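You operate a simulated robot arm through the tools that you are given. There is no shell and no other tool. Be economical: measure what you need, move in short steps, check, and stop when the job is done.

You are at the controls of a simulated two-armed robot. One attempt, no reset.

JOB
Open the small green crate, run the rod through its tea till iron gathers, and lid it again.
Fine: the rod goes back; half of the iron or more comes out. Set down upright: rod.
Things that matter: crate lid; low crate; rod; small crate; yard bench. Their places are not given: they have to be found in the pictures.

The check looks at the end state, three seconds after you hand in, the way a careful person would. Anything else that was tipped, shoved, dropped, spilled or broken makes it a failure. Lids that push on must go on centred and level and be pressed home; caps that screw on are set level and turned clockwise until they are tight.

ROBOT AND FRAMES
Two 7-joint arms with fingered hands on one trunk that stands fixed in place. Base frame: the origin is at the foot of the trunk, x ahead of it, y to its left, z up. Readings come in m, degrees, newtons and seconds.
The left shoulder is at [0.07, 0.142, 1.139], the right one opposite. Payload 3.6 kg a hand.
Tool frame (each hand has its own): the origin (TCP) lies between the finger pads and is the grasp point; the fingertips stand 0.025 m ahead of it; z points along the fingers, y is the line along which they close. Largest opening 0.088 m; the body of the gripper starts 0.029 m behind the TCP. The gripper is a hand of 5 fingers: y runs from the thumb to the fingers, the wrist lies at [-0.013, -0.097, -0.162] in the tool frame, and closing takes about 1.5 s.
Orientation is that of the tool frame in the base frame, as a unit quaternion [x, y, z, w]. With the fingers straight down and the wrist toward the robot, the tool's x, y and z point along [0, 1, 0], [1, 0, 0] and [0, 0, -1] of the base frame.

CONTROLS
- The arms move only by the tool step_arm. It takes "left_rows", "right_rows" or both (then of equal length, played together; a hand with none holds still); each is a list of rows, each a list of 6 numbers: the shift along the tool's x, y, z in units of 400 mm (1.0 is 400 mm), then the turn, a rotation vector about the tool's x, y, z in units of 120 degrees (1.0 is 120 degrees). In form: [[tx, ty, tz, ax, ay, az], ...]. A call has 1 to 10 rows; each row is the pose to reach, as a shift and turn from the pose commanded when the call began, along the tool's axes at that moment. "left_hand" and "right_hand" are, for a hand that has rows, the opening, from 0 (shut) to 1 (fully open), set as the call begins (left out, the last holds). A call with a number of a shift or a turn outside -1 to 1 is refused whole. Rows are played at 5 a second. More than 0.05 m and 8.6 degrees between two rows, or a gripper value outside its range, and nothing of the call is played. A pose out of reach is approached as far as the arm can. The call stops where the force on the tool passes 40 N (or 10 N more than at its start, if that is more) or the arm is blocked; 0.2 s more then pass. Each finger travels about 0.072 m/s and halts on what it meets, pressing with about 26 N; the grip force reading is that of the motor and also rises with nothing between the fingers. The clock runs only during rows and for 0.2 s after the last one: add rows that repeat a pose to give the fingers time. The reply holds the time, the measured pose of the TCP, the force on the tool along the base axes, the opening and the grip force, in the units named above and with some noise, with the torque about the TCP (base axes, N m) and any sound that the robot's microphone picked up.
- Cameras (640 x 400 px; columns grow to the right, rows downward): "scene" is now at [0.1233, -0.059, 1.3927]; the picture's right is [-0.62, -0.79, 0.00], its down [-0.27, 0.22, -0.94] and it looks along [0.74, -0.58, -0.35] (base axes); focal length 214 px, centre (320, 200). "left" rides on the left gripper at [-0.059, -0.079, -0.105] in its tool frame; the picture's right is [-0.73, -0.32, 0.61], its down [0.62, -0.68, 0.38] and it looks along [0.29, 0.66, 0.70] (tool axes); focal length 234 px, centre (320, 200). "right" rides on the right gripper at [0.059, -0.079, -0.105] in its tool frame; the picture's right is [-0.73, 0.32, -0.61], its down [-0.62, -0.68, 0.38] and it looks along [-0.29, 0.66, 0.70] (tool axes); focal length 234 px, centre (320, 200).
- camera(camera): a new picture of that camera. No time passes.
- move_column(by): slides the trunk up (or, below 0, down) by that many m; the arms and the scene camera ride with it, the base frame stays. It gives what a move gives, with no picture.
- move_fingers(index, middle, ring, little, thumb_bend, thumb_turn, hand): sets how far each is bent, from 0 (flat) to 1 (curled in); at 0.3 the hand is open as for a grip, at 0.7 the pads meet at the TCP. One left out holds its place. A second passes; each finger stops where it meets its share of the squeeze, and holds until it gets a number again. A gripper value or a shape takes the hand back. It gives what a move gives, with no picture; readings hold the bend of each and the force on index, middle, ring, little, thumb and palm. thumb_turn goes from beside the hand (0) to across from the fingers (1), as for a grip.
- hand_shape(shape, hand): the hand has 5 fingers and takes this shape, open, in about a second: jaw (thumb against the fingers, like two jaws); tri (thumb and two fingers); tip (a fingertip pinch); poke (one finger out to press); point (the index stretched); flat (the hand flat); cup (the hand cupped); fist (a fist). The gripper value then closes the fingers along that shape, each until it touches; the sizes above hold for jaw. It gives what a move gives, with no picture.
- aim_head(pan, tilt): turns the head with the scene camera to pan (to the left, within 86 degrees either way) and tilt (down, from -29 to 69), counted from straight ahead of the robot. It gives what a move gives.
- locate(camera, pixels): for up to 12 pixels [column, row] of the newest picture of that camera ("zoom" is the newest enlarged one), the place [x, y, z] in the base frame of the surface seen there, good to about 0.002 m. No time passes.
- close_up(camera, box): a new picture of the part [left, top, right, bottom] of that camera's present view, enlarged. No time passes.
- hand_in(): hands the job in; it is judged then, once.

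Keep the steps short. Do not move on a guess: measure, check each grasp and each placing, and mend mistakes. In all there are 80 turns and 48 pictures (those below and enlarged ones count). Leave the grippers open and the arms clear of the work at the hand-in unless told otherwise, and finish with a single line.

The tools are called after "Call:" as a command line: name --argument value ..., lists and objects as JSON in quotes. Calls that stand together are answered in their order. step_arm: Moves the arms, as the interface text tells. Its arguments: {"type":"object","properties":{"left_rows":{"type":"array"},"left_hand":{"type":"number"},"right_rows":{"type":"array"},"right_hand":{"type":"number"}},"required":[]} The other tools are called the same way: move_column (by) slides the trunk up or down; hand_shape (shape, hand) gives the hand a shape; move_fingers (index, middle, ring, little, thumb_bend, thumb_turn, hand) moves the fingers one by one; aim_head (pan, tilt) turns the head that bears the scene camera; camera (camera) takes a picture; locate (camera, pixels) gives the place of the surface under pixels of a picture; close_up (camera, box) takes an enlarged picture of a part of a camera's view; hand_in () hands the job in.

At the start:

```text
t: 0.0
left_ee_pos: [0.4343, -0.0736, 1.2101]
left_ee_rot: [0.707, 0.707, -0.001, 0.0]
left_force: [0.4, 0.7, -0.6]
left_ft_torque: [0.02, 0.0, 0.01]
left_width: 0.0879
left_grasp_force: 0.2
left_shape: jaw
left_bend: [0.3, 0.3, 0.3, 0.3, 0.3, 0.98]
left_finger forces: [0.0, 0.0, 0.0, 0.0, 0.0, 0.1]
right_ee_pos: [0.331, -0.3953, 1.3006]
right_ee_rot: [0.707, 0.707, 0.0, 0.0]
right_force: [-0.9, 0.0, -0.4]
right_ft_torque: [0.01, -0.01, 0.0]
right_width: 0.0879
right_grasp_force: 0.1
right_shape: jaw
right_bend: [0.3, 0.3, 0.3, 0.3, 0.3, 0.98]
right_finger forces: [0.0, 0.0, 0.0, 0.1, 0.1, 0.0]
trunk travel left (down, up): [-0.675, 0.265]
head pan, tilt: [-38.3, 20.4]
```

scene: 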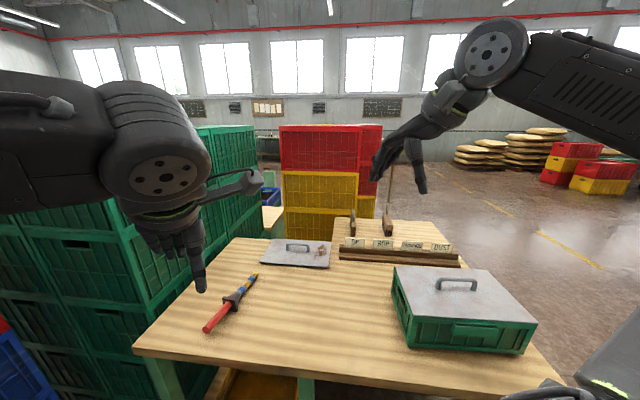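
right: 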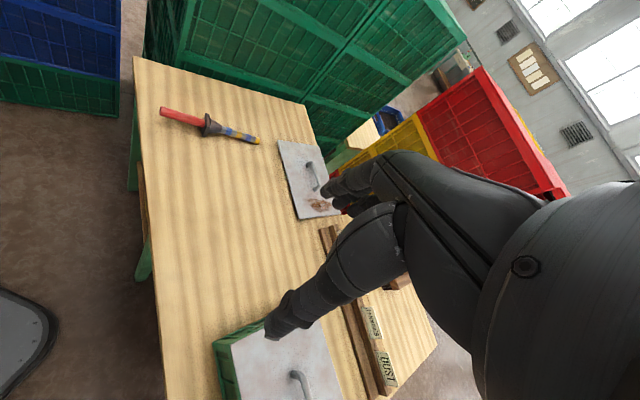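
left: 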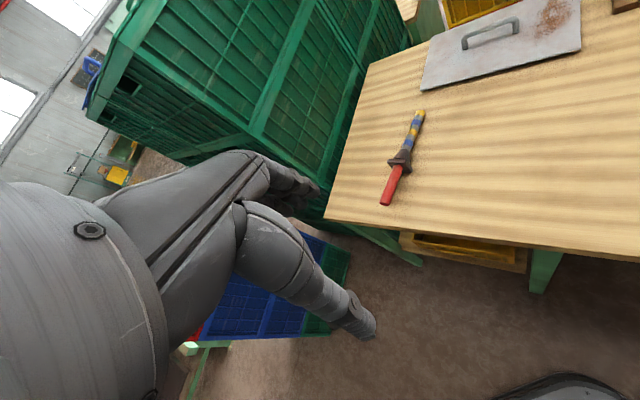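

I see a rod lying near (235,300), a green crate with a handled lid near (460,300), a flat handled plate near (297,252), and a labelled rack. I'll enlarge these.

Call:
close_up --camera "scene" --box '[190, 210, 350, 340]'

Call:
close_up --camera "scene" --box '[330, 200, 550, 370]'

```text
3.08 times, centred on (270, 275) of scene
```

zoom: 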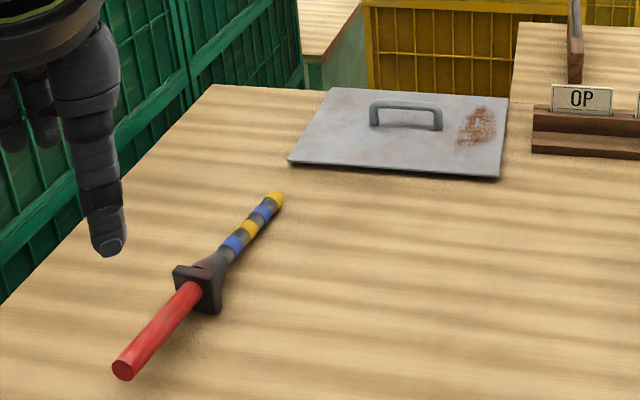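

```text
2.35 times, centred on (440, 285) of scene
```

zoom: 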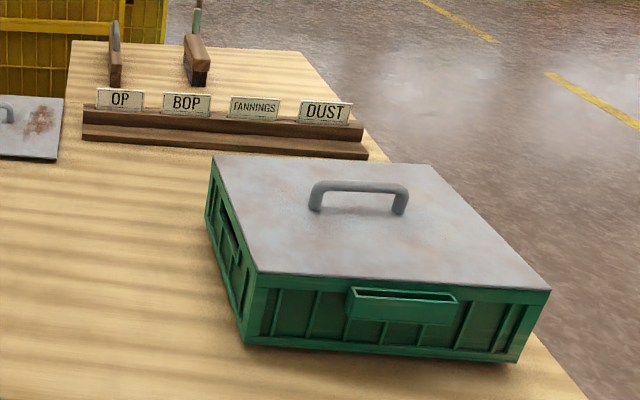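

I'll look around the bench for the low crate and any rod stand.

Call:
aim_head --pan -38 --tilt 55

Call:
camera --camera "scene"

Call:
aim_head --pan -75 --tilt 40

Call:
camera --camera "scene"

Call:
aim_head --pan 15 --tilt 40

Call:
camera --camera "scene"

```text
t: 1.0
left_ee_pos: [0.4344, -0.0731, 1.2103]
left_ee_rot: [0.706, 0.708, 0.0, 0.0]
left_force: [-0.5, -0.8, 0.3]
left_ft_torque: [0.0, 0.01, 0.02]
left_width: 0.0879
left_grasp_force: 0.2
left_shape: jaw
left_bend: [0.3, 0.3, 0.3, 0.3, 0.3, 0.98]
left_finger forces: [0.1, 0.1, 0.0, 0.1, 0.1, 0.1]
right_ee_pos: [0.3288, -0.3943, 1.3004]
right_ee_rot: [0.708, 0.707, -0.001, 0.001]
right_force: [0.0, 0.5, -0.1]
right_ft_torque: [-0.02, -0.01, 0.03]
right_width: 0.0877
right_grasp_force: 0.0
right_shape: jaw
right_bend: [0.3, 0.3, 0.3, 0.3, 0.3, 0.98]
right_finger forces: [0.0, 0.0, 0.0, 0.0, 0.0, 0.0]
trunk travel left (down, up): [-0.675, 0.265]
head pan, tilt: [-38.0, 55.0]
```

```text
42 pictures are left
```

scene: 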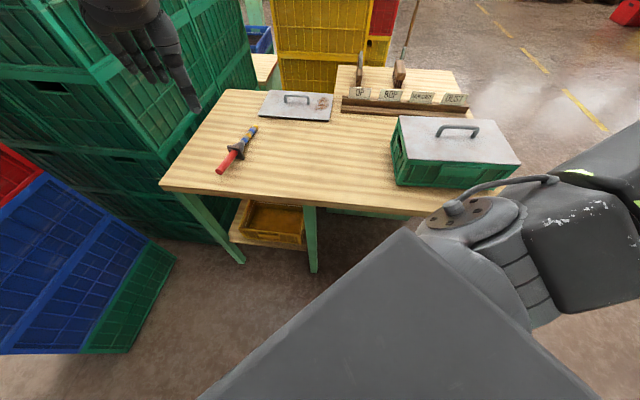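

```text
t: 2.0
left_ee_pos: [0.434, -0.0735, 1.211]
left_ee_rot: [0.707, 0.707, 0.0, 0.0]
left_force: [-0.4, -1.0, -0.2]
left_ft_torque: [-0.02, -0.02, 0.02]
left_width: 0.0877
left_grasp_force: 0.0
left_shape: jaw
left_bend: [0.3, 0.3, 0.3, 0.3, 0.3, 0.98]
left_finger forces: [0.0, 0.1, 0.0, 0.1, 0.1, 0.1]
right_ee_pos: [0.3311, -0.3948, 1.301]
right_ee_rot: [0.707, 0.707, 0.0, 0.0]
right_force: [-0.2, -0.2, -0.8]
right_ft_torque: [0.01, 0.0, -0.01]
right_width: 0.0878
right_grasp_force: 0.1
right_shape: jaw
right_bend: [0.3, 0.3, 0.3, 0.3, 0.3, 0.98]
right_finger forces: [0.0, 0.0, 0.0, 0.0, 0.0, 0.0]
trunk travel left (down, up): [-0.675, 0.265]
head pan, tilt: [-75.0, 40.0]
```

```text
41 pictures are left
```

scene: 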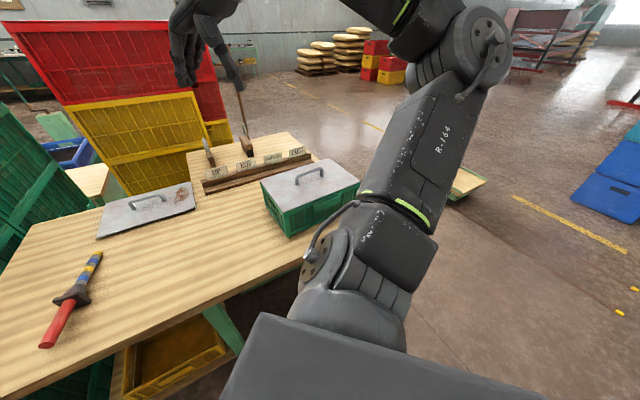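

```text
t: 3.7
left_ee_pos: [0.4351, -0.0724, 1.2111]
left_ee_rot: [0.707, 0.707, -0.001, 0.0]
left_force: [0.1, -0.5, -0.5]
left_ft_torque: [0.02, 0.01, 0.03]
left_width: 0.0876
left_grasp_force: 0.0
left_shape: jaw
left_bend: [0.3, 0.3, 0.3, 0.3, 0.3, 0.98]
left_finger forces: [0.1, 0.0, 0.0, 0.0, 0.0, 0.1]
right_ee_pos: [0.3303, -0.3941, 1.3013]
right_ee_rot: [0.707, 0.707, 0.001, 0.0]
right_force: [0.2, -0.1, 0.8]
right_ft_torque: [-0.03, -0.01, 0.02]
right_width: 0.0879
right_grasp_force: 0.0
right_shape: jaw
right_bend: [0.3, 0.3, 0.3, 0.3, 0.3, 0.98]
right_finger forces: [0.0, 0.0, 0.0, 0.0, 0.0, 0.1]
trunk travel left (down, up): [-0.675, 0.265]
head pan, tilt: [15.0, 40.0]
```

```text
40 pictures are left
```

scene: 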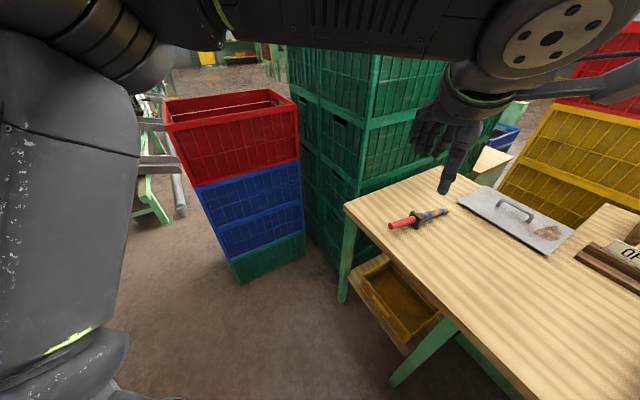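

Now a centred view of the bench with locating of the key points.

Call:
aim_head --pan -40 --tilt 40

Call:
camera --camera "scene"

```text
t: 4.9
left_ee_pos: [0.434, -0.0744, 1.2115]
left_ee_rot: [0.707, 0.707, 0.0, 0.0]
left_force: [-0.7, 0.1, 0.1]
left_ft_torque: [-0.01, 0.04, -0.01]
left_width: 0.0878
left_grasp_force: 0.0
left_shape: jaw
left_bend: [0.3, 0.3, 0.3, 0.3, 0.3, 0.98]
left_finger forces: [0.0, 0.0, 0.0, 0.0, 0.1, 0.0]
right_ee_pos: [0.3304, -0.3947, 1.3007]
right_ee_rot: [0.707, 0.707, 0.0, 0.0]
right_force: [-1.1, 0.2, 0.0]
right_ft_torque: [0.01, -0.01, -0.02]
right_width: 0.0877
right_grasp_force: 0.1
right_shape: jaw
right_bend: [0.3, 0.3, 0.3, 0.3, 0.3, 0.98]
right_finger forces: [0.0, 0.0, 0.1, 0.1, 0.0, 0.1]
trunk travel left (down, up): [-0.675, 0.265]
head pan, tilt: [-40.0, 40.0]
```

```text
39 pictures are left
```

scene: 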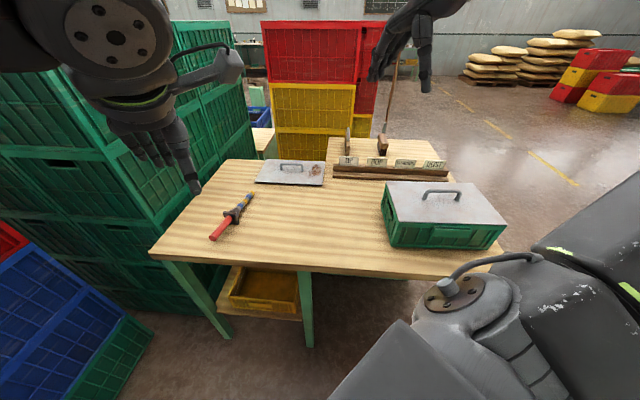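

Call:
close_up --camera "scene" --box '[360, 160, 520, 260]'

Call:
locate --camera "zoom" --pixels '[[96, 94], [452, 94], [582, 260], [126, 242], [270, 150], [388, 142], [270, 118], [388, 115], [128, 345], [540, 350], [300, 270], [420, 270]]'

Call:
close_up --camera "scene" --box '[200, 150, 340, 250]'

Call:
locate --camera "zoom" --pixels '[[50, 408], [120, 345], [130, 295], [175, 315], [180, 275], [240, 195], [260, 60], [560, 170], [375, 75], [465, 75], [100, 410], [60, 395]]'

```text
4.00 times, centred on (440, 210) of scene
```

zoom: 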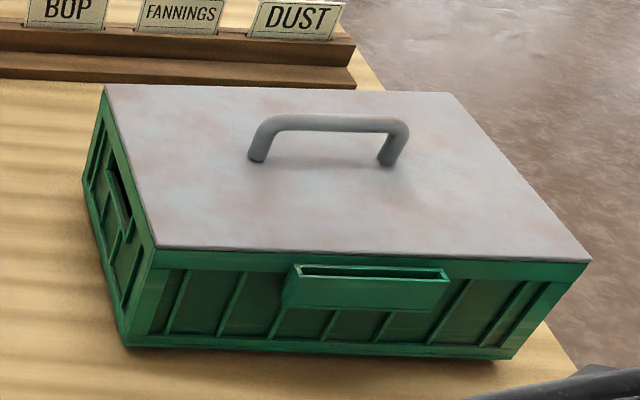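

```text
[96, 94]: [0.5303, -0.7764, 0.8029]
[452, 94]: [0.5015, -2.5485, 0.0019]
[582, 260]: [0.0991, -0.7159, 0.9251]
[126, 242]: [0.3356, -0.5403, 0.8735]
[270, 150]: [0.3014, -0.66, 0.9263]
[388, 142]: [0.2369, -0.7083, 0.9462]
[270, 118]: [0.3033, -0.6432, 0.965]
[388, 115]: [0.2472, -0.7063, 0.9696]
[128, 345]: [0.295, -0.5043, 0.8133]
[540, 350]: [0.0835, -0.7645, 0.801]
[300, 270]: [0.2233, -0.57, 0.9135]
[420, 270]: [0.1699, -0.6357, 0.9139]
```

```text
4.00 times, centred on (270, 200) of scene
```

zoom: 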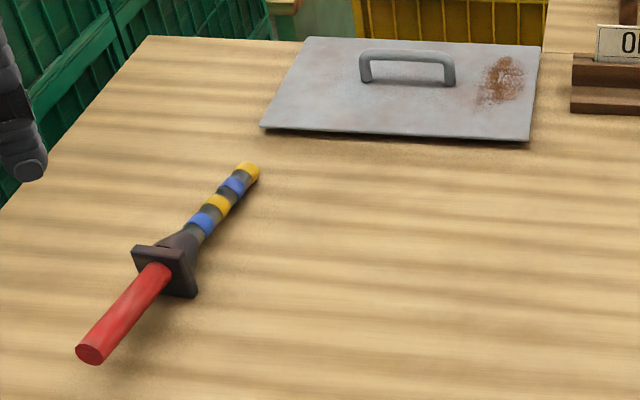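

```text
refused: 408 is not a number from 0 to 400
```

Call:
locate --camera "zoom" --pixels '[[92, 354], [122, 312], [155, 272], [148, 248], [188, 290], [175, 262], [205, 220], [248, 168], [220, 202], [100, 390], [270, 122], [524, 132]]'

Call:
locate --camera "scene" --pixels '[[384, 184], [472, 184], [505, 223], [398, 222], [450, 205], [150, 252], [225, 162], [480, 272], [340, 172], [446, 180], [265, 290], [286, 170]]'

```text
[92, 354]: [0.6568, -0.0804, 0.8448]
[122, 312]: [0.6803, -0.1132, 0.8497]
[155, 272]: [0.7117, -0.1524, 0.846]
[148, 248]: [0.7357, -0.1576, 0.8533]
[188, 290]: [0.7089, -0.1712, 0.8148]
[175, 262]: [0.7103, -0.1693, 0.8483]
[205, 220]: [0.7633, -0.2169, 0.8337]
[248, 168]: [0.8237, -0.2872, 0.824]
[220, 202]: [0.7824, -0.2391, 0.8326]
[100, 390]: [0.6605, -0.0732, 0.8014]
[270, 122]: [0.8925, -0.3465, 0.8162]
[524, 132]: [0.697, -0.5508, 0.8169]
```

```text
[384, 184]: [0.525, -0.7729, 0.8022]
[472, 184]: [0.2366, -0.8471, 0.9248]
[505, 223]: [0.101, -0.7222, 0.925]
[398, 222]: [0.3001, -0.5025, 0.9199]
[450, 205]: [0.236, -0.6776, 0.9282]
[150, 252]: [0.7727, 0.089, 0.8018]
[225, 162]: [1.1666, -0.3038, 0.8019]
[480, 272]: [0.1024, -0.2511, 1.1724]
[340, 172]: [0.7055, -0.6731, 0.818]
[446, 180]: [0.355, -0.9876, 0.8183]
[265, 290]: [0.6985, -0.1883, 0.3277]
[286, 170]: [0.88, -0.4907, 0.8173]
```

Table top is at z≈0.80, lid top ≈0.926, handle bar ≈0.967. The rod lies on guard and tip. I'll look closer at the rod, at the yellow crate below, and at the rear of the bench for a rod stand.

Call:
close_up --camera "scene" --box '[215, 250, 315, 330]'

Call:
close_up --camera "scene" --box '[205, 188, 265, 246]'

Call:
close_up --camera "scene" --box '[320, 110, 460, 190]'

```text
5.00 times, centred on (265, 290) of scene
```

zoom: 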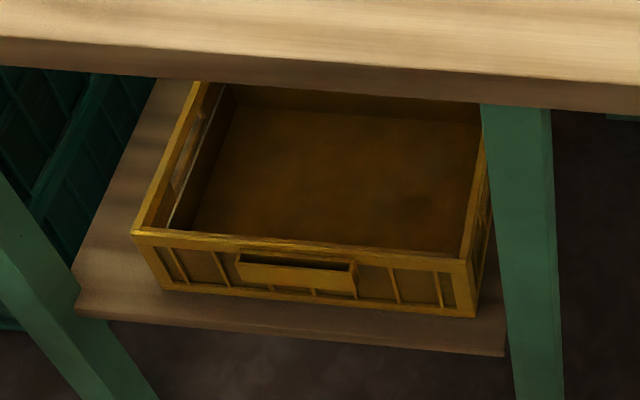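

```text
6.90 times, centred on (235, 217) of scene
```

zoom: 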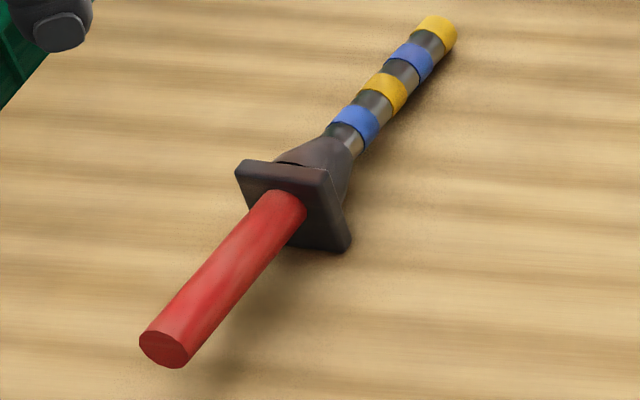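

```text
4.57 times, centred on (390, 150) of scene
```

zoom: 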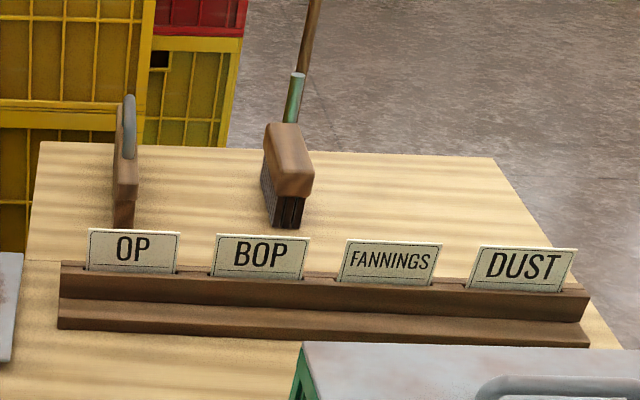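

No stand anywhere; the rod simply lies on the bench. Lid handle bar runs about (0.30,-0.65)→(0.245,-0.706) at z≈0.967. I'll bring the right hand above it, turned so that it closes across the bar.

Call:
step_arm --right_rows '[[-0.0884, -0.0181, 0.0625, 0, 0, 0.0459], [-0.1769, -0.0363, 0.125, 0, 0, 0.0918], [-0.2653, -0.0544, 0.1875, 0, 0, 0.1376], [-0.3538, -0.0725, 0.25, 0, 0, 0.1835], [-0.4422, -0.0906, 0.3125, 0, 0, 0.2294], [-0.5306, -0.1088, 0.375, 0, 0, 0.2753], [-0.6191, -0.1269, 0.4375, 0, 0, 0.3211], [-0.7075, -0.145, 0.5, 0, 0, 0.367], [-0.7075, -0.145, 0.5, 0, 0, 0.367]]' --right_hand 1

Call:
camera --camera "right"

Call:
camera --camera "scene"

```text
t: 6.9
left_ee_pos: [0.4331, -0.0729, 1.2117]
left_ee_rot: [0.707, 0.707, 0.0, 0.0]
left_force: [-0.2, 0.2, -0.9]
left_ft_torque: [0.0, -0.02, 0.02]
left_width: 0.0874
left_grasp_force: 0.1
left_shape: jaw
left_bend: [0.3, 0.3, 0.3, 0.3, 0.3, 0.98]
left_finger forces: [0.0, 0.1, 0.0, 0.1, 0.0, 0.0]
right_ee_pos: [0.2723, -0.6766, 1.1024]
right_ee_rot: [0.921, 0.39, 0.001, 0.001]
right_force: [0.0, 0.0, -0.1]
right_ft_torque: [0.01, -0.03, 0.01]
right_width: 0.0875
right_grasp_force: 0.0
right_shape: jaw
right_bend: [0.3, 0.3, 0.3, 0.3, 0.3, 0.98]
right_finger forces: [0.0, 0.1, 0.1, 0.0, 0.0, 0.1]
trunk travel left (down, up): [-0.675, 0.265]
head pan, tilt: [-40.0, 40.0]
```

```text
33 pictures are left
```

right: 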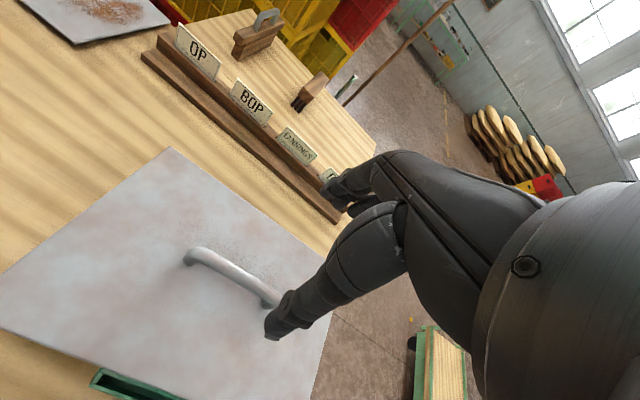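

```text
32 pictures are left
```

scene: 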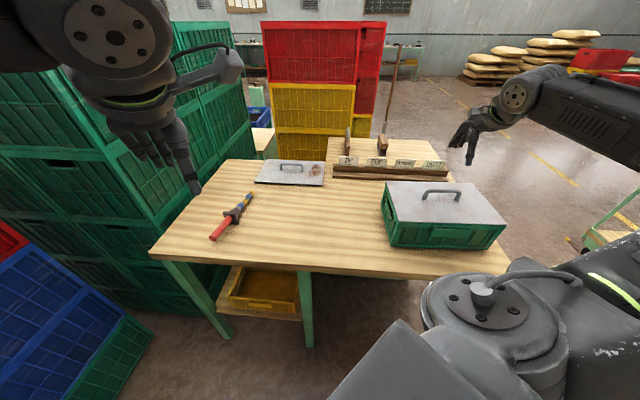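

The hand is above. I locate the handle and lid corners in the hand picture: bar (197,253)–(268,298), corners (168,150), (0,275), (330,270).

Call:
locate --camera "right" --pixels '[[196, 252], [210, 259], [230, 271], [250, 284], [266, 295], [188, 258], [169, 151], [5, 275], [3, 325], [318, 385], [310, 255], [120, 200]]'

```text
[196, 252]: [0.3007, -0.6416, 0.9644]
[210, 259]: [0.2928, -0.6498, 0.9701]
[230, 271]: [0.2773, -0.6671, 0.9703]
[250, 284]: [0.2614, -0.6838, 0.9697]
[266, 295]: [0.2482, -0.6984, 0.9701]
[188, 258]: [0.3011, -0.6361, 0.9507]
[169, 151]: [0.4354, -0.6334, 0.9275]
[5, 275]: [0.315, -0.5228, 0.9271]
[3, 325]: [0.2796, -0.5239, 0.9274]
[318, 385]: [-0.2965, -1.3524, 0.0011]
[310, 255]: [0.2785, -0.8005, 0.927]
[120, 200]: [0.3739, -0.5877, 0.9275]
```

Bar axis is (0.676,0.737), centre ≈(0.272,-0.673), top z=0.970. I turn 1.6° back and go down to TCP z≈0.962, open.

Call:
step_arm --right_rows '[[0, -0.003, 0.1, 0, 0, -0.013], [0.003, -0.005, 0.2, 0, 0, -0.013], [0.005, -0.005, 0.29, 0, 0, -0.013], [0.005, -0.005, 0.35, 0, 0, -0.013], [0.005, -0.005, 0.35, 0, 0, -0.013]]'

Call:
camera --camera "right"

Call:
close_up --camera "scene" --box '[360, 120, 520, 260]'

```text
t: 8.1
left_ee_pos: [0.4345, -0.0733, 1.2113]
left_ee_rot: [0.707, 0.707, 0.0, 0.0]
left_force: [-0.8, 0.2, 0.4]
left_ft_torque: [-0.01, 0.01, 0.03]
left_width: 0.0876
left_grasp_force: 0.1
left_shape: jaw
left_bend: [0.3, 0.3, 0.3, 0.3, 0.3, 0.98]
left_finger forces: [0.1, 0.1, 0.0, 0.0, 0.0, 0.1]
right_ee_pos: [0.2691, -0.6706, 0.9635]
right_ee_rot: [0.916, 0.402, 0.0, 0.0]
right_force: [0.3, 0.3, -0.2]
right_ft_torque: [-0.01, 0.02, 0.03]
right_width: 0.088
right_grasp_force: 0.0
right_shape: jaw
right_bend: [0.3, 0.3, 0.3, 0.3, 0.3, 0.98]
right_finger forces: [0.1, 0.0, 0.0, 0.1, 0.0, 0.0]
trunk travel left (down, up): [-0.675, 0.265]
head pan, tilt: [-40.0, 40.0]
```

```text
31 pictures are left
```

right: 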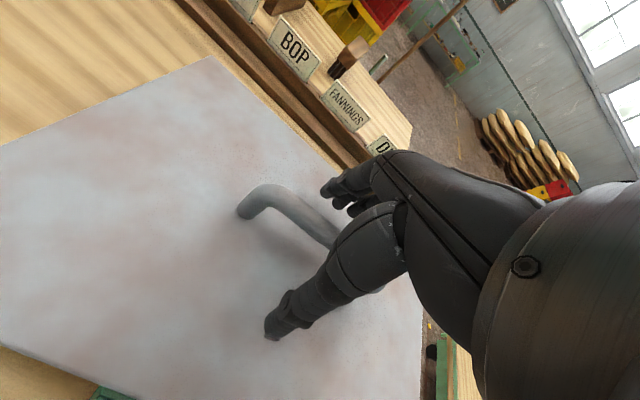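

```text
2.86 times, centred on (440, 190) of scene
```

zoom: 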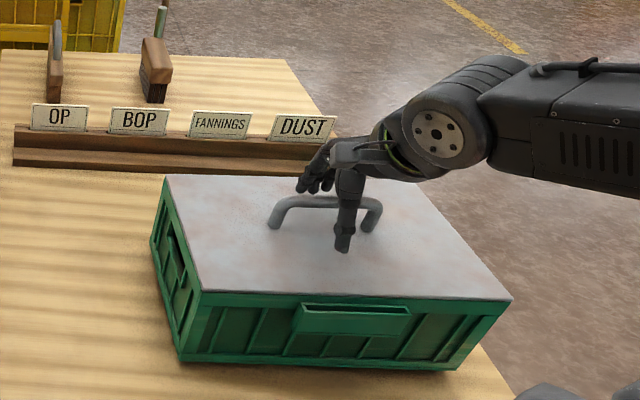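

The thumb is on the near side, fingers on the far side of the bar. Closing.

Call:
step_arm --right_rows '[[0, 0, 0, 0, 0, 0], [0, 0, 0, 0, 0, 0], [0, 0, 0, 0, 0, 0], [0, 0, 0, 0, 0, 0], [0, 0, 0, 0, 0, 0], [0, 0, 0, 0, 0, 0], [0, 0, 0, 0, 0, 0], [0, 0, 0, 0, 0, 0]]' --right_hand 0

Call:
step_arm --right_rows '[[0, 0, -0.01, 0, 0, 0], [0, 0, -0.03, 0, 0, 0], [0, 0, -0.06, 0, 0, 0], [0, 0, -0.1, 0, 0, 0], [0, 0, -0.15, 0, 0, 0], [0, 0, -0.15, 0, 0, 0]]'

Call:
camera --camera "scene"

```text
t: 9.9
left_ee_pos: [0.4353, -0.0735, 1.2105]
left_ee_rot: [0.707, 0.707, 0.001, 0.0]
left_force: [0.2, 0.1, -0.1]
left_ft_torque: [-0.01, -0.01, 0.0]
left_width: 0.0874
left_grasp_force: 0.1
left_shape: jaw
left_bend: [0.3, 0.3, 0.3, 0.3, 0.3, 0.98]
left_finger forces: [0.1, 0.0, 0.0, 0.1, 0.0, 0.0]
right_ee_pos: [0.27, -0.6714, 0.9632]
right_ee_rot: [0.916, 0.402, 0.0, -0.001]
right_force: [0.6, 0.1, -0.2]
right_ft_torque: [0.0, -0.03, 0.07]
right_width: 0.0
right_grasp_force: 26.1
right_shape: jaw
right_bend: [0.71, 0.7, 0.7, 0.65, 0.74, 1.0]
right_finger forces: [3.8, 1.0, 2.2, 1.4, 2.0, 0.0]
trunk travel left (down, up): [-0.675, 0.265]
head pan, tilt: [-40.0, 40.0]
```

```text
t: 11.3
left_ee_pos: [0.4339, -0.0744, 1.2113]
left_ee_rot: [0.707, 0.707, 0.0, 0.0]
left_force: [-0.3, -0.6, 0.0]
left_ft_torque: [-0.05, 0.01, -0.03]
left_width: 0.0877
left_grasp_force: 0.1
left_shape: jaw
left_bend: [0.3, 0.3, 0.3, 0.3, 0.3, 0.98]
left_finger forces: [0.0, 0.1, 0.0, 0.0, 0.1, 0.0]
right_ee_pos: [0.2705, -0.6732, 1.0223]
right_ee_rot: [0.915, 0.403, 0.0, 0.0]
right_force: [-0.3, 1.3, -1.0]
right_ft_torque: [0.03, -0.02, 0.0]
right_width: 0.0
right_grasp_force: 25.6
right_shape: jaw
right_bend: [0.71, 0.7, 0.7, 0.7, 0.75, 1.0]
right_finger forces: [5.5, 0.5, 1.5, 0.9, 1.9, 0.0]
trunk travel left (down, up): [-0.675, 0.265]
head pan, tilt: [-40.0, 40.0]
```

```text
29 pictures are left
```

scene: 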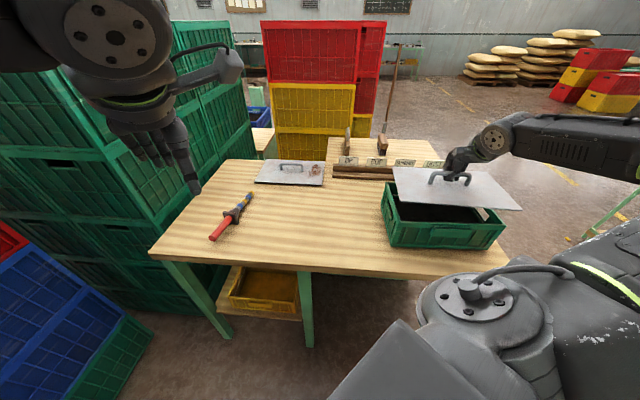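

The lid has come up with the hand. I'll check its level.

Call:
close_up --camera "scene" --box '[370, 110, 530, 260]'

Call:
locate --camera "zoom" --pixels '[[75, 165], [95, 250], [270, 260], [400, 262], [380, 190], [170, 215], [270, 310], [300, 285], [140, 300], [200, 300]]'

```text
2.67 times, centred on (450, 185) of scene
```

zoom: 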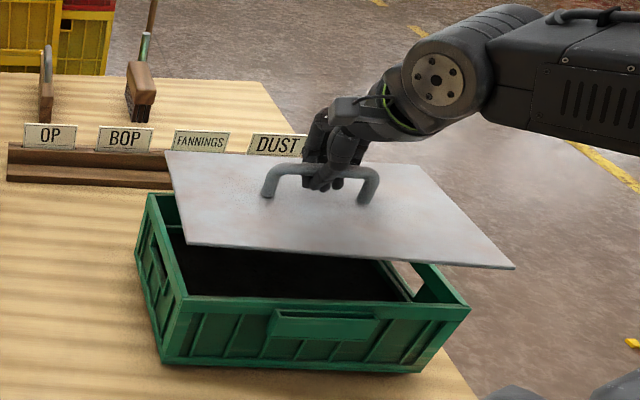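

```text
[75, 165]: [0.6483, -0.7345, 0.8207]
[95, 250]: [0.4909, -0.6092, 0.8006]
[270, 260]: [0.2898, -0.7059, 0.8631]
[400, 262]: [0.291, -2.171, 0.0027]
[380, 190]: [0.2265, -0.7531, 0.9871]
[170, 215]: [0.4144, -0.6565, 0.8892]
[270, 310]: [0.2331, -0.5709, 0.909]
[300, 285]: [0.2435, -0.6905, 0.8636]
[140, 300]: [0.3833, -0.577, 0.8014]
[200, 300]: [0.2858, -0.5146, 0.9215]
```

Tea surface is at z≈0.863, rim ≈0.92; the lid hangs level. I'll carry it along the bench (tool +x 0.345 m) to clear space near (0.50,-0.42), and move the left arm off to the left at the same time.

Call:
step_arm --right_rows '[[0.09, 0, 0, 0, 0, 0], [0.19, 0, 0, 0, 0, 0], [0.3, 0, 0, 0, 0, 0], [0.41, 0, 0, 0, 0, 0], [0.52, 0, 0, 0, 0, 0], [0.63, 0, 0, 0, 0, 0], [0.73, 0, 0, 0, 0, 0], [0.81, 0, 0, 0, 0, 0], [0.8625, 0, 0, 0, 0, 0], [0.8625, 0, 0, 0, 0, 0]]' --left_rows '[[0.09, 0, 0, 0, 0, 0], [0.19, 0, 0, 0, 0, 0], [0.3, 0, 0, 0, 0, 0], [0.41, 0, 0, 0, 0, 0], [0.52, 0, 0, 0, 0, 0], [0.63, 0, 0, 0, 0, 0], [0.73, 0, 0, 0, 0, 0], [0.81, 0, 0, 0, 0, 0], [0.8625, 0, 0, 0, 0, 0], [0.8625, 0, 0, 0, 0, 0]]'

Call:
camera --camera "scene"

```text
t: 13.5
left_ee_pos: [0.4345, 0.2707, 1.2123]
left_ee_rot: [0.707, 0.707, 0.0, 0.0]
left_force: [0.0, 0.9, 0.8]
left_ft_torque: [0.03, 0.0, 0.02]
left_width: 0.0879
left_grasp_force: 0.1
left_shape: jaw
left_bend: [0.3, 0.3, 0.3, 0.3, 0.3, 0.98]
left_finger forces: [0.0, 0.0, 0.0, 0.1, 0.0, 0.0]
right_ee_pos: [0.4474, -0.4805, 1.0215]
right_ee_rot: [0.916, 0.402, 0.0, 0.0]
right_force: [-0.7, -0.1, -1.3]
right_ft_torque: [0.01, 0.02, -0.02]
right_width: 0.0001
right_grasp_force: 26.0
right_shape: jaw
right_bend: [0.71, 0.7, 0.7, 0.7, 0.75, 1.0]
right_finger forces: [5.5, 0.3, 1.5, 1.0, 2.0, 0.1]
right hand out of reach, approached as far as the arm can: row 7, 8, 9, 10
trunk travel left (down, up): [-0.675, 0.265]
head pan, tilt: [-40.0, 40.0]
```

```text
27 pictures are left
```

scene: 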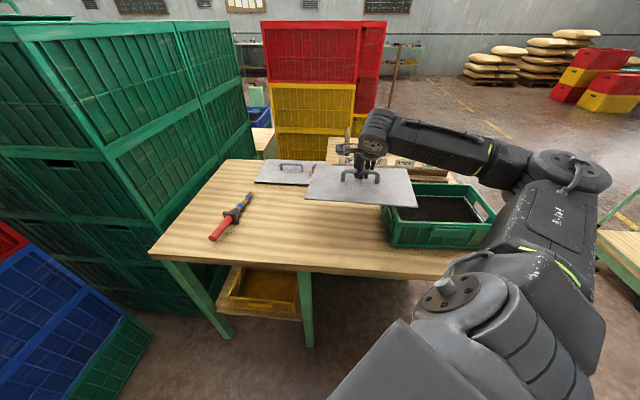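

The arm stopped short at (0.447,-0.48) while its elbow is well bent, so the wrist orientation limits it. I'll turn the hand 42° toward its default yaw, lid in the air, and see whether it gets there.

Call:
step_arm --right_rows '[[0, 0, 0, 0, 0, -0.06], [0, 0, 0, 0, 0, -0.12], [0, 0, 0, 0, 0, -0.18], [0, 0, 0, 0, 0, -0.24], [0, 0, 0, 0, 0, -0.3], [0, 0, 0, 0, 0, -0.36], [0, 0, 0, 0, 0, -0.36]]'

```text
t: 15.1
left_ee_pos: [0.4343, 0.2706, 1.2102]
left_ee_rot: [0.707, 0.707, -0.001, 0.0]
left_force: [-0.1, -0.7, -0.2]
left_ft_torque: [0.01, 0.0, 0.0]
left_width: 0.0879
left_grasp_force: 0.1
left_shape: jaw
left_bend: [0.3, 0.3, 0.3, 0.3, 0.3, 0.98]
left_finger forces: [0.1, 0.0, 0.0, 0.0, 0.0, 0.0]
right_ee_pos: [0.4448, -0.481, 1.0168]
right_ee_rot: [0.702, 0.712, -0.001, 0.0]
right_force: [0.2, -0.1, -1.4]
right_ft_torque: [0.01, 0.03, -0.01]
right_width: 0.0
right_grasp_force: 25.7
right_shape: jaw
right_bend: [0.71, 0.7, 0.7, 0.7, 0.75, 1.0]
right_finger forces: [5.5, 0.3, 1.4, 1.1, 2.3, 0.0]
trunk travel left (down, up): [-0.675, 0.265]
head pan, tilt: [-40.0, 40.0]
```

Turned fine. Now move on toward (0.543,-0.436).

Call:
step_arm --right_rows '[[0.03, 0.07, 0, 0, 0, 0], [0.06, 0.14, 0, 0, 0, 0], [0.09, 0.2, 0, 0, 0, 0], [0.1125, 0.245, 0, 0, 0, 0], [0.1125, 0.245, 0, 0, 0, 0]]'

Call:
camera --camera "scene"

```text
t: 16.3
left_ee_pos: [0.4343, 0.2712, 1.2115]
left_ee_rot: [0.707, 0.707, 0.0, 0.0]
left_force: [-1.5, -0.3, -0.6]
left_ft_torque: [-0.02, 0.0, 0.01]
left_width: 0.0876
left_grasp_force: 0.1
left_shape: jaw
left_bend: [0.3, 0.3, 0.3, 0.3, 0.3, 0.98]
left_finger forces: [0.0, 0.0, 0.0, 0.1, 0.0, 0.0]
right_ee_pos: [0.5394, -0.4353, 1.0165]
right_ee_rot: [0.703, 0.711, 0.0, 0.0]
right_force: [-0.2, 0.3, -1.1]
right_ft_torque: [0.0, 0.0, 0.0]
right_width: 0.0
right_grasp_force: 26.0
right_shape: jaw
right_bend: [0.71, 0.7, 0.7, 0.7, 0.75, 1.0]
right_finger forces: [5.4, 0.1, 1.2, 1.0, 2.6, 0.0]
trunk travel left (down, up): [-0.675, 0.265]
head pan, tilt: [-40.0, 40.0]
```

```text
26 pictures are left
```

scene: 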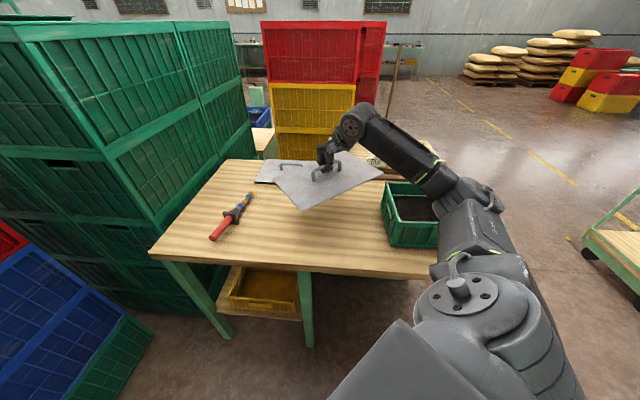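

Held over the free area. Checking the bench front edge and neighbours before lowering.

Call:
locate --camera "scene" --pixels '[[200, 254], [260, 261], [320, 267], [380, 272], [430, 275], [262, 184], [300, 200], [304, 209], [382, 172], [385, 215], [384, 240], [274, 180]]'

```text
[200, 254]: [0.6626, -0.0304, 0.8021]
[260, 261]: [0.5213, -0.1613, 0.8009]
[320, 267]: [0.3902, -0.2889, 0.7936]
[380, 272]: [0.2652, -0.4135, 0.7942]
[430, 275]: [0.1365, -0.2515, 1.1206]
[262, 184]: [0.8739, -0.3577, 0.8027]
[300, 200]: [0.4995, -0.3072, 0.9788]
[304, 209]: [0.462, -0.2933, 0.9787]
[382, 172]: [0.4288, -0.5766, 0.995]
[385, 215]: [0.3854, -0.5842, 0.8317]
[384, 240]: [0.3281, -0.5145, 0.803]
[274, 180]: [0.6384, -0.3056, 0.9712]
```

The lid hangs about 4° low on its left and 2° low at the far side; I'll level it while lowering to just above the bench.

Call:
step_arm --right_rows '[[0.02, 0.0, 0.1, -0.01, 0.015, 0], [0.02, 0.0, 0.2, -0.02, 0.03, 0], [0.02, 0.0, 0.29, -0.02, 0.033, 0], [0.02, 0.0, 0.36, -0.02, 0.033, 0], [0.02, 0.0, 0.375, -0.02, 0.033, 0], [0.02, 0, 0.375, -0.02, 0.033, 0]]'

Call:
close_up --camera "scene" --box '[240, 120, 420, 250]'

```text
t: 17.7
left_ee_pos: [0.4345, 0.2716, 1.2109]
left_ee_rot: [0.707, 0.708, 0.0, 0.0]
left_force: [-0.2, 0.4, 0.1]
left_ft_torque: [0.04, -0.03, 0.0]
left_width: 0.0877
left_grasp_force: 0.1
left_shape: jaw
left_bend: [0.3, 0.3, 0.3, 0.3, 0.3, 0.98]
left_finger forces: [0.0, 0.0, 0.1, 0.0, 0.0, 0.0]
right_ee_pos: [0.5419, -0.4264, 0.8661]
right_ee_rot: [0.703, 0.71, 0.04, -0.009]
right_force: [1.2, 0.5, -1.5]
right_ft_torque: [0.03, -0.04, -0.01]
right_width: 0.0
right_grasp_force: 26.1
right_shape: jaw
right_bend: [0.71, 0.7, 0.7, 0.7, 0.75, 1.0]
right_finger forces: [5.3, 0.0, 1.2, 0.8, 3.0, 0.0]
trunk travel left (down, up): [-0.675, 0.265]
head pan, tilt: [-40.0, 40.0]
```

```text
3.08 times, centred on (330, 185) of scene
```

zoom: 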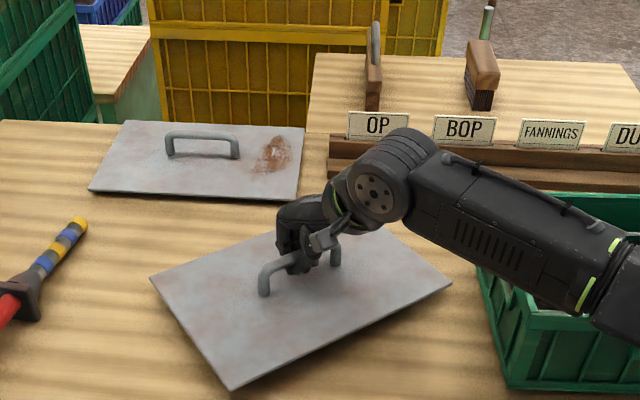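

Clear of neighbours. Lower gently until touch.

Call:
step_arm --right_rows '[[0, 0, 0.015, 0, 0, 0], [0, 0, 0.03, 0, 0, 0], [0, 0, 0.04, 0, 0, 0], [0, 0, 0.05, 0, 0, 0], [0, 0, 0.05, 0, 0, 0]]'

Call:
close_up --camera "scene" --box '[240, 120, 420, 250]'

Call:
locate --camera "zoom" --pixels '[[156, 290], [230, 378], [440, 290], [260, 245], [300, 345], [200, 330]]'

```text
t: 18.9
left_ee_pos: [0.4341, 0.2719, 1.2109]
left_ee_rot: [0.707, 0.707, 0.0, 0.0]
left_force: [0.2, 0.3, 0.6]
left_ft_torque: [0.04, -0.01, 0.02]
left_width: 0.0878
left_grasp_force: 0.0
left_shape: jaw
left_bend: [0.3, 0.3, 0.3, 0.3, 0.3, 0.98]
left_finger forces: [0.0, 0.1, 0.0, 0.1, 0.0, 0.0]
right_ee_pos: [0.5419, -0.4267, 0.8497]
right_ee_rot: [0.702, 0.711, 0.039, -0.009]
right_force: [0.5, 0.0, 3.4]
right_ft_torque: [0.0, 0.01, -0.03]
right_width: 0.0
right_grasp_force: 25.3
right_shape: jaw
right_bend: [0.71, 0.7, 0.7, 0.7, 0.75, 1.0]
right_finger forces: [3.8, 0.1, 1.0, 0.5, 4.3, 0.0]
trunk travel left (down, up): [-0.675, 0.265]
head pan, tilt: [-40.0, 40.0]
```

```text
3.08 times, centred on (330, 185) of scene
```

zoom: 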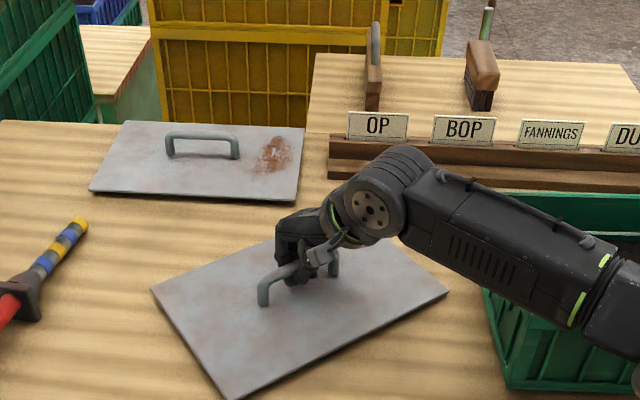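

```text
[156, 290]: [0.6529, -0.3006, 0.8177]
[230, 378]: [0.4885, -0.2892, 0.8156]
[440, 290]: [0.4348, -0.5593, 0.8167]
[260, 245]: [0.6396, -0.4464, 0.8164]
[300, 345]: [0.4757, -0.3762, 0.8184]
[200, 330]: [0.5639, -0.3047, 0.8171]
```

The lid rests level at z≈0.817. Open, then rise straight up.

Call:
step_arm --right_rows '[[0, 0, 0, 0, 0, 0], [0, 0, 0, 0, 0, 0], [0, 0, 0, 0, 0, 0], [0, 0, 0, 0, 0, 0], [0, 0, 0, 0, 0, 0], [0, 0, 0, 0, 0, 0], [0, 0, 0, 0, 0, 0]]' --right_hand 1

Call:
step_arm --right_rows '[[0, 0, -0.03, 0, 0, 0], [0, 0, -0.09, 0, 0, 0], [0, 0, -0.2, 0.01, -0.01, 0], [0, 0, -0.3, 0.02, -0.033, 0], [0, 0, -0.4, 0.02, -0.033, 0], [0, 0, -0.48, 0.02, -0.033, 0], [0, 0, -0.48, 0.02, -0.033, 0]]'

Call:
camera --camera "right"

Call:
locate --camera "right" --pixels '[[320, 200]]'

```text
t: 20.5
left_ee_pos: [0.4344, 0.2707, 1.2113]
left_ee_rot: [0.707, 0.707, 0.0, 0.0]
left_force: [0.3, -0.3, 1.2]
left_ft_torque: [0.01, 0.03, 0.01]
left_width: 0.0878
left_grasp_force: 0.1
left_shape: jaw
left_bend: [0.3, 0.3, 0.3, 0.3, 0.3, 0.98]
left_finger forces: [0.0, 0.0, 0.0, 0.1, 0.0, 0.0]
right_ee_pos: [0.5417, -0.4256, 0.8487]
right_ee_rot: [0.703, 0.71, 0.039, -0.01]
right_force: [0.9, 0.0, 0.5]
right_ft_torque: [-0.01, -0.03, -0.03]
right_width: 0.0877
right_grasp_force: 0.1
right_shape: jaw
right_bend: [0.3, 0.3, 0.3, 0.3, 0.3, 0.98]
right_finger forces: [0.0, 0.0, 0.1, 0.0, 0.0, 0.1]
trunk travel left (down, up): [-0.675, 0.265]
head pan, tilt: [-40.0, 40.0]
```

```text
t: 22.1
left_ee_pos: [0.4341, 0.2705, 1.2116]
left_ee_rot: [0.707, 0.707, 0.0, 0.0]
left_force: [-0.9, 0.3, 0.1]
left_ft_torque: [-0.01, 0.03, -0.01]
left_width: 0.0877
left_grasp_force: 0.2
left_shape: jaw
left_bend: [0.3, 0.3, 0.3, 0.3, 0.3, 0.98]
left_finger forces: [0.0, 0.0, 0.0, 0.1, 0.0, 0.0]
right_ee_pos: [0.5349, -0.4372, 1.0392]
right_ee_rot: [0.703, 0.711, 0.0, 0.001]
right_force: [0.3, -0.1, -0.8]
right_ft_torque: [0.02, -0.01, -0.02]
right_width: 0.0876
right_grasp_force: 0.1
right_shape: jaw
right_bend: [0.3, 0.3, 0.3, 0.3, 0.3, 0.98]
right_finger forces: [0.0, 0.1, 0.1, 0.0, 0.0, 0.0]
trunk travel left (down, up): [-0.675, 0.265]
head pan, tilt: [-40.0, 40.0]
```

```text
23 pictures are left
```

right: 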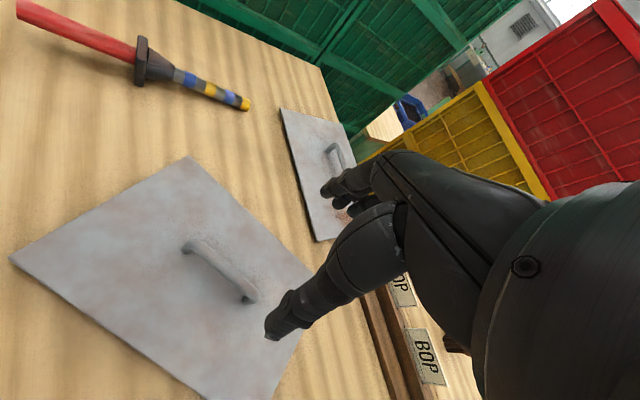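

```text
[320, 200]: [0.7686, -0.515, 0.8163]
```

Lid set. Now I locate the rod from here: red end (22,10), mid handle (80,33), guard (142,62), tip (243,104).

Call:
locate --camera "right" --pixels '[[22, 10], [50, 21], [80, 33], [110, 46], [138, 40], [146, 75], [168, 72], [190, 82], [215, 92], [243, 103], [190, 250], [245, 295]]'

```text
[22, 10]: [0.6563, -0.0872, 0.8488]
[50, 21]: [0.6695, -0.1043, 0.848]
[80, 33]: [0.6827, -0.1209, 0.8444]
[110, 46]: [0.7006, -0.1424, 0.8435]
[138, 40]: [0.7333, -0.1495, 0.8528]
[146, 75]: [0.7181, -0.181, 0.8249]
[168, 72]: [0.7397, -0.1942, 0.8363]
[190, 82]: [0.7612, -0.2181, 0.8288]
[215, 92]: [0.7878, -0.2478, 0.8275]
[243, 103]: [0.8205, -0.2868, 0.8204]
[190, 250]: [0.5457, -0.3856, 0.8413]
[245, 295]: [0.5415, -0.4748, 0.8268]
```

Rod axis direction (0.637,-0.771), handle middle ≈(0.682,-0.116), axis z≈0.835. I move to hover above the red handle with tool x along the rod (striped end on the little-finger side).

Call:
step_arm --right_rows '[[0.09, 0.04, 0.025, 0, 0, -0.037], [0.18, 0.08, 0.05, 0, 0, -0.074], [0.27, 0.121, 0.075, 0, 0, -0.11], [0.36, 0.161, 0.1, 0, 0, -0.147], [0.45, 0.201, 0.125, 0, 0, -0.184], [0.54, 0.242, 0.15, 0, 0, -0.22], [0.63, 0.282, 0.174, 0, 0, -0.257], [0.72, 0.322, 0.2, 0, 0, -0.29], [0.8075, 0.3625, 0.2225, 0, 0, -0.325], [0.8075, 0.3625, 0.2225, 0, 0, -0.325]]'

Call:
camera --camera "right"

```text
t: 24.3
left_ee_pos: [0.4334, 0.2704, 1.2117]
left_ee_rot: [0.707, 0.707, 0.0, 0.0]
left_force: [-0.1, -0.2, 0.6]
left_ft_torque: [0.03, 0.0, 0.02]
left_width: 0.0875
left_grasp_force: 0.0
left_shape: jaw
left_bend: [0.3, 0.3, 0.3, 0.3, 0.3, 0.98]
left_finger forces: [0.0, 0.1, 0.1, 0.0, 0.0, 0.1]
right_ee_pos: [0.6781, -0.1131, 0.9478]
right_ee_rot: [0.425, 0.905, 0.001, 0.001]
right_force: [-0.5, -0.4, 0.7]
right_ft_torque: [-0.02, -0.03, 0.01]
right_width: 0.0878
right_grasp_force: 0.0
right_shape: jaw
right_bend: [0.3, 0.3, 0.3, 0.3, 0.3, 0.98]
right_finger forces: [0.0, 0.1, 0.0, 0.1, 0.1, 0.0]
trunk travel left (down, up): [-0.675, 0.265]
head pan, tilt: [-40.0, 40.0]
```

```text
22 pictures are left
```

right: 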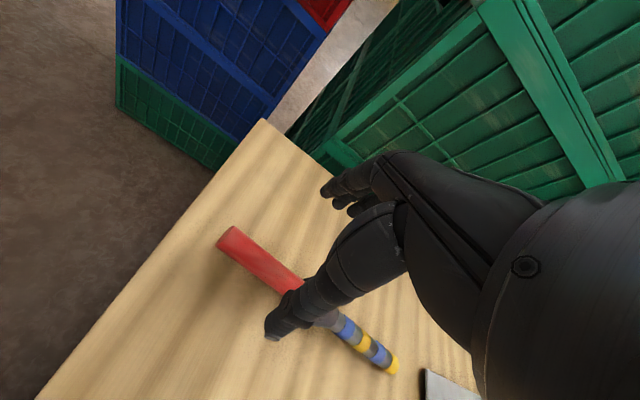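

Reached. Refine from this view: red end (232,238), handle (260,262), (285,280), tip (393,364).

Call:
locate --camera "right" --pixels '[[232, 236], [245, 248], [262, 262], [280, 275], [350, 330], [365, 343], [392, 364], [225, 248], [280, 290], [250, 262]]'

```text
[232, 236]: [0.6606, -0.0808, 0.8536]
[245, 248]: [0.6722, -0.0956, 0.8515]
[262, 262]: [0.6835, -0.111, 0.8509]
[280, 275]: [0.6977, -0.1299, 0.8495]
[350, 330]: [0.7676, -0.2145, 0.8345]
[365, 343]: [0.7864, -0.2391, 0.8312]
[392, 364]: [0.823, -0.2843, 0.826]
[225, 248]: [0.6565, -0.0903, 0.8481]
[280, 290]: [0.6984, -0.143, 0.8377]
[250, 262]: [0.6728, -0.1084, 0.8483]
```

Aligned within 2 mm. Go down to z≈0.838.

Call:
step_arm --right_rows '[[-0.01, 0.004, 0.08, 0, 0, 0], [-0.01, 0.004, 0.16, 0, 0, 0], [-0.01, 0.004, 0.23, 0, 0, 0], [-0.01, 0.004, 0.272, 0, 0, 0], [-0.01, 0.004, 0.272, 0, 0, 0]]'

Call:
camera --camera "right"

```text
t: 25.5
left_ee_pos: [0.4343, 0.2713, 1.2111]
left_ee_rot: [0.707, 0.707, 0.0, 0.0]
left_force: [0.3, -0.3, -0.3]
left_ft_torque: [-0.02, -0.01, -0.02]
left_width: 0.0876
left_grasp_force: 0.1
left_shape: jaw
left_bend: [0.3, 0.3, 0.3, 0.3, 0.3, 0.98]
left_finger forces: [0.0, 0.0, 0.0, 0.0, 0.0, 0.0]
right_ee_pos: [0.6821, -0.1162, 0.8391]
right_ee_rot: [0.424, 0.905, 0.0, 0.0]
right_force: [-0.1, 0.1, 0.2]
right_ft_torque: [-0.02, 0.0, 0.0]
right_width: 0.0876
right_grasp_force: 0.1
right_shape: jaw
right_bend: [0.3, 0.3, 0.3, 0.3, 0.3, 0.98]
right_finger forces: [0.1, 0.1, 0.0, 0.1, 0.0, 0.0]
trunk travel left (down, up): [-0.675, 0.265]
head pan, tilt: [-40.0, 40.0]
```

```text
21 pictures are left
```

right: 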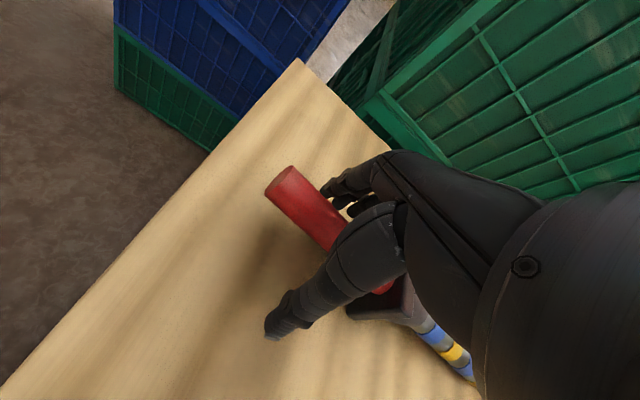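

The handle lies between thumb and fingers. Close, then lift slightly and check.

Call:
step_arm --right_rows '[[0, 0, 0, 0, 0, 0], [0, 0, 0, 0, 0, 0], [0, 0, 0, 0, 0, 0], [0, 0, 0, 0, 0, 0], [0, 0, 0, 0, 0, 0], [0, 0, 0, 0, 0, 0], [0, 0, 0, 0, 0, 0], [0, 0, 0, 0, 0, 0]]' --right_hand 0

Call:
step_arm --right_rows '[[0, 0, -0.03, 0, 0, 0], [0, 0, -0.08, 0, 0, 0], [0, 0, -0.16, 0, 0, 0], [0, 0, -0.26, 0, 0, 0], [0, 0, -0.36, 0, 0, 0], [0, 0, -0.46, 0, 0, 0], [0, 0, -0.55, 0, 0, 0], [0, 0, -0.55, 0, 0, 0]]'

Call:
camera --camera "scene"

```text
t: 27.3
left_ee_pos: [0.4347, 0.2709, 1.2106]
left_ee_rot: [0.707, 0.707, 0.0, 0.0]
left_force: [0.5, -0.3, 0.1]
left_ft_torque: [-0.02, 0.04, 0.02]
left_width: 0.0877
left_grasp_force: 0.2
left_shape: jaw
left_bend: [0.3, 0.3, 0.3, 0.3, 0.3, 0.98]
left_finger forces: [0.0, 0.1, 0.0, 0.0, 0.0, 0.0]
right_ee_pos: [0.6823, -0.1178, 0.8386]
right_ee_rot: [0.425, 0.905, 0.0, 0.0]
right_force: [0.4, 0.5, -0.8]
right_ft_torque: [0.03, 0.0, 0.07]
right_width: 0.0118
right_grasp_force: 25.6
right_shape: jaw
right_bend: [0.74, 0.72, 0.63, 0.49, 0.79, 1.0]
right_finger forces: [10.8, 3.1, 2.2, 1.5, 18.5, 0.1]
trunk travel left (down, up): [-0.675, 0.265]
head pan, tilt: [-40.0, 40.0]
```

```text
t: 29.1
left_ee_pos: [0.4356, 0.2708, 1.2111]
left_ee_rot: [0.707, 0.707, -0.001, -0.001]
left_force: [-0.2, -0.1, -0.2]
left_ft_torque: [-0.02, 0.03, -0.06]
left_width: 0.0879
left_grasp_force: 0.1
left_shape: jaw
left_bend: [0.3, 0.3, 0.3, 0.3, 0.3, 0.98]
left_finger forces: [0.0, 0.0, 0.1, 0.0, 0.0, 0.0]
right_ee_pos: [0.6784, -0.1155, 1.0591]
right_ee_rot: [0.425, 0.905, 0.0, 0.0]
right_force: [0.3, -0.6, -3.3]
right_ft_torque: [0.29, 0.16, -0.02]
right_width: 0.0102
right_grasp_force: 26.0
right_shape: jaw
right_bend: [0.74, 0.72, 0.63, 0.69, 0.82, 1.0]
right_finger forces: [1.8, 2.4, 4.5, 1.5, 8.0, 3.7]
trunk travel left (down, up): [-0.675, 0.265]
head pan, tilt: [-40.0, 40.0]
```

```text
20 pictures are left
```

scene: 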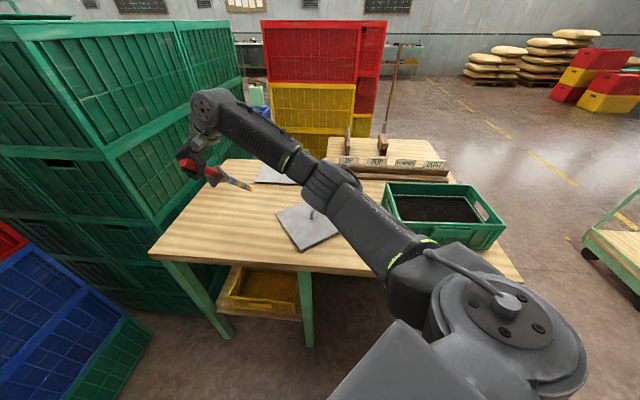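

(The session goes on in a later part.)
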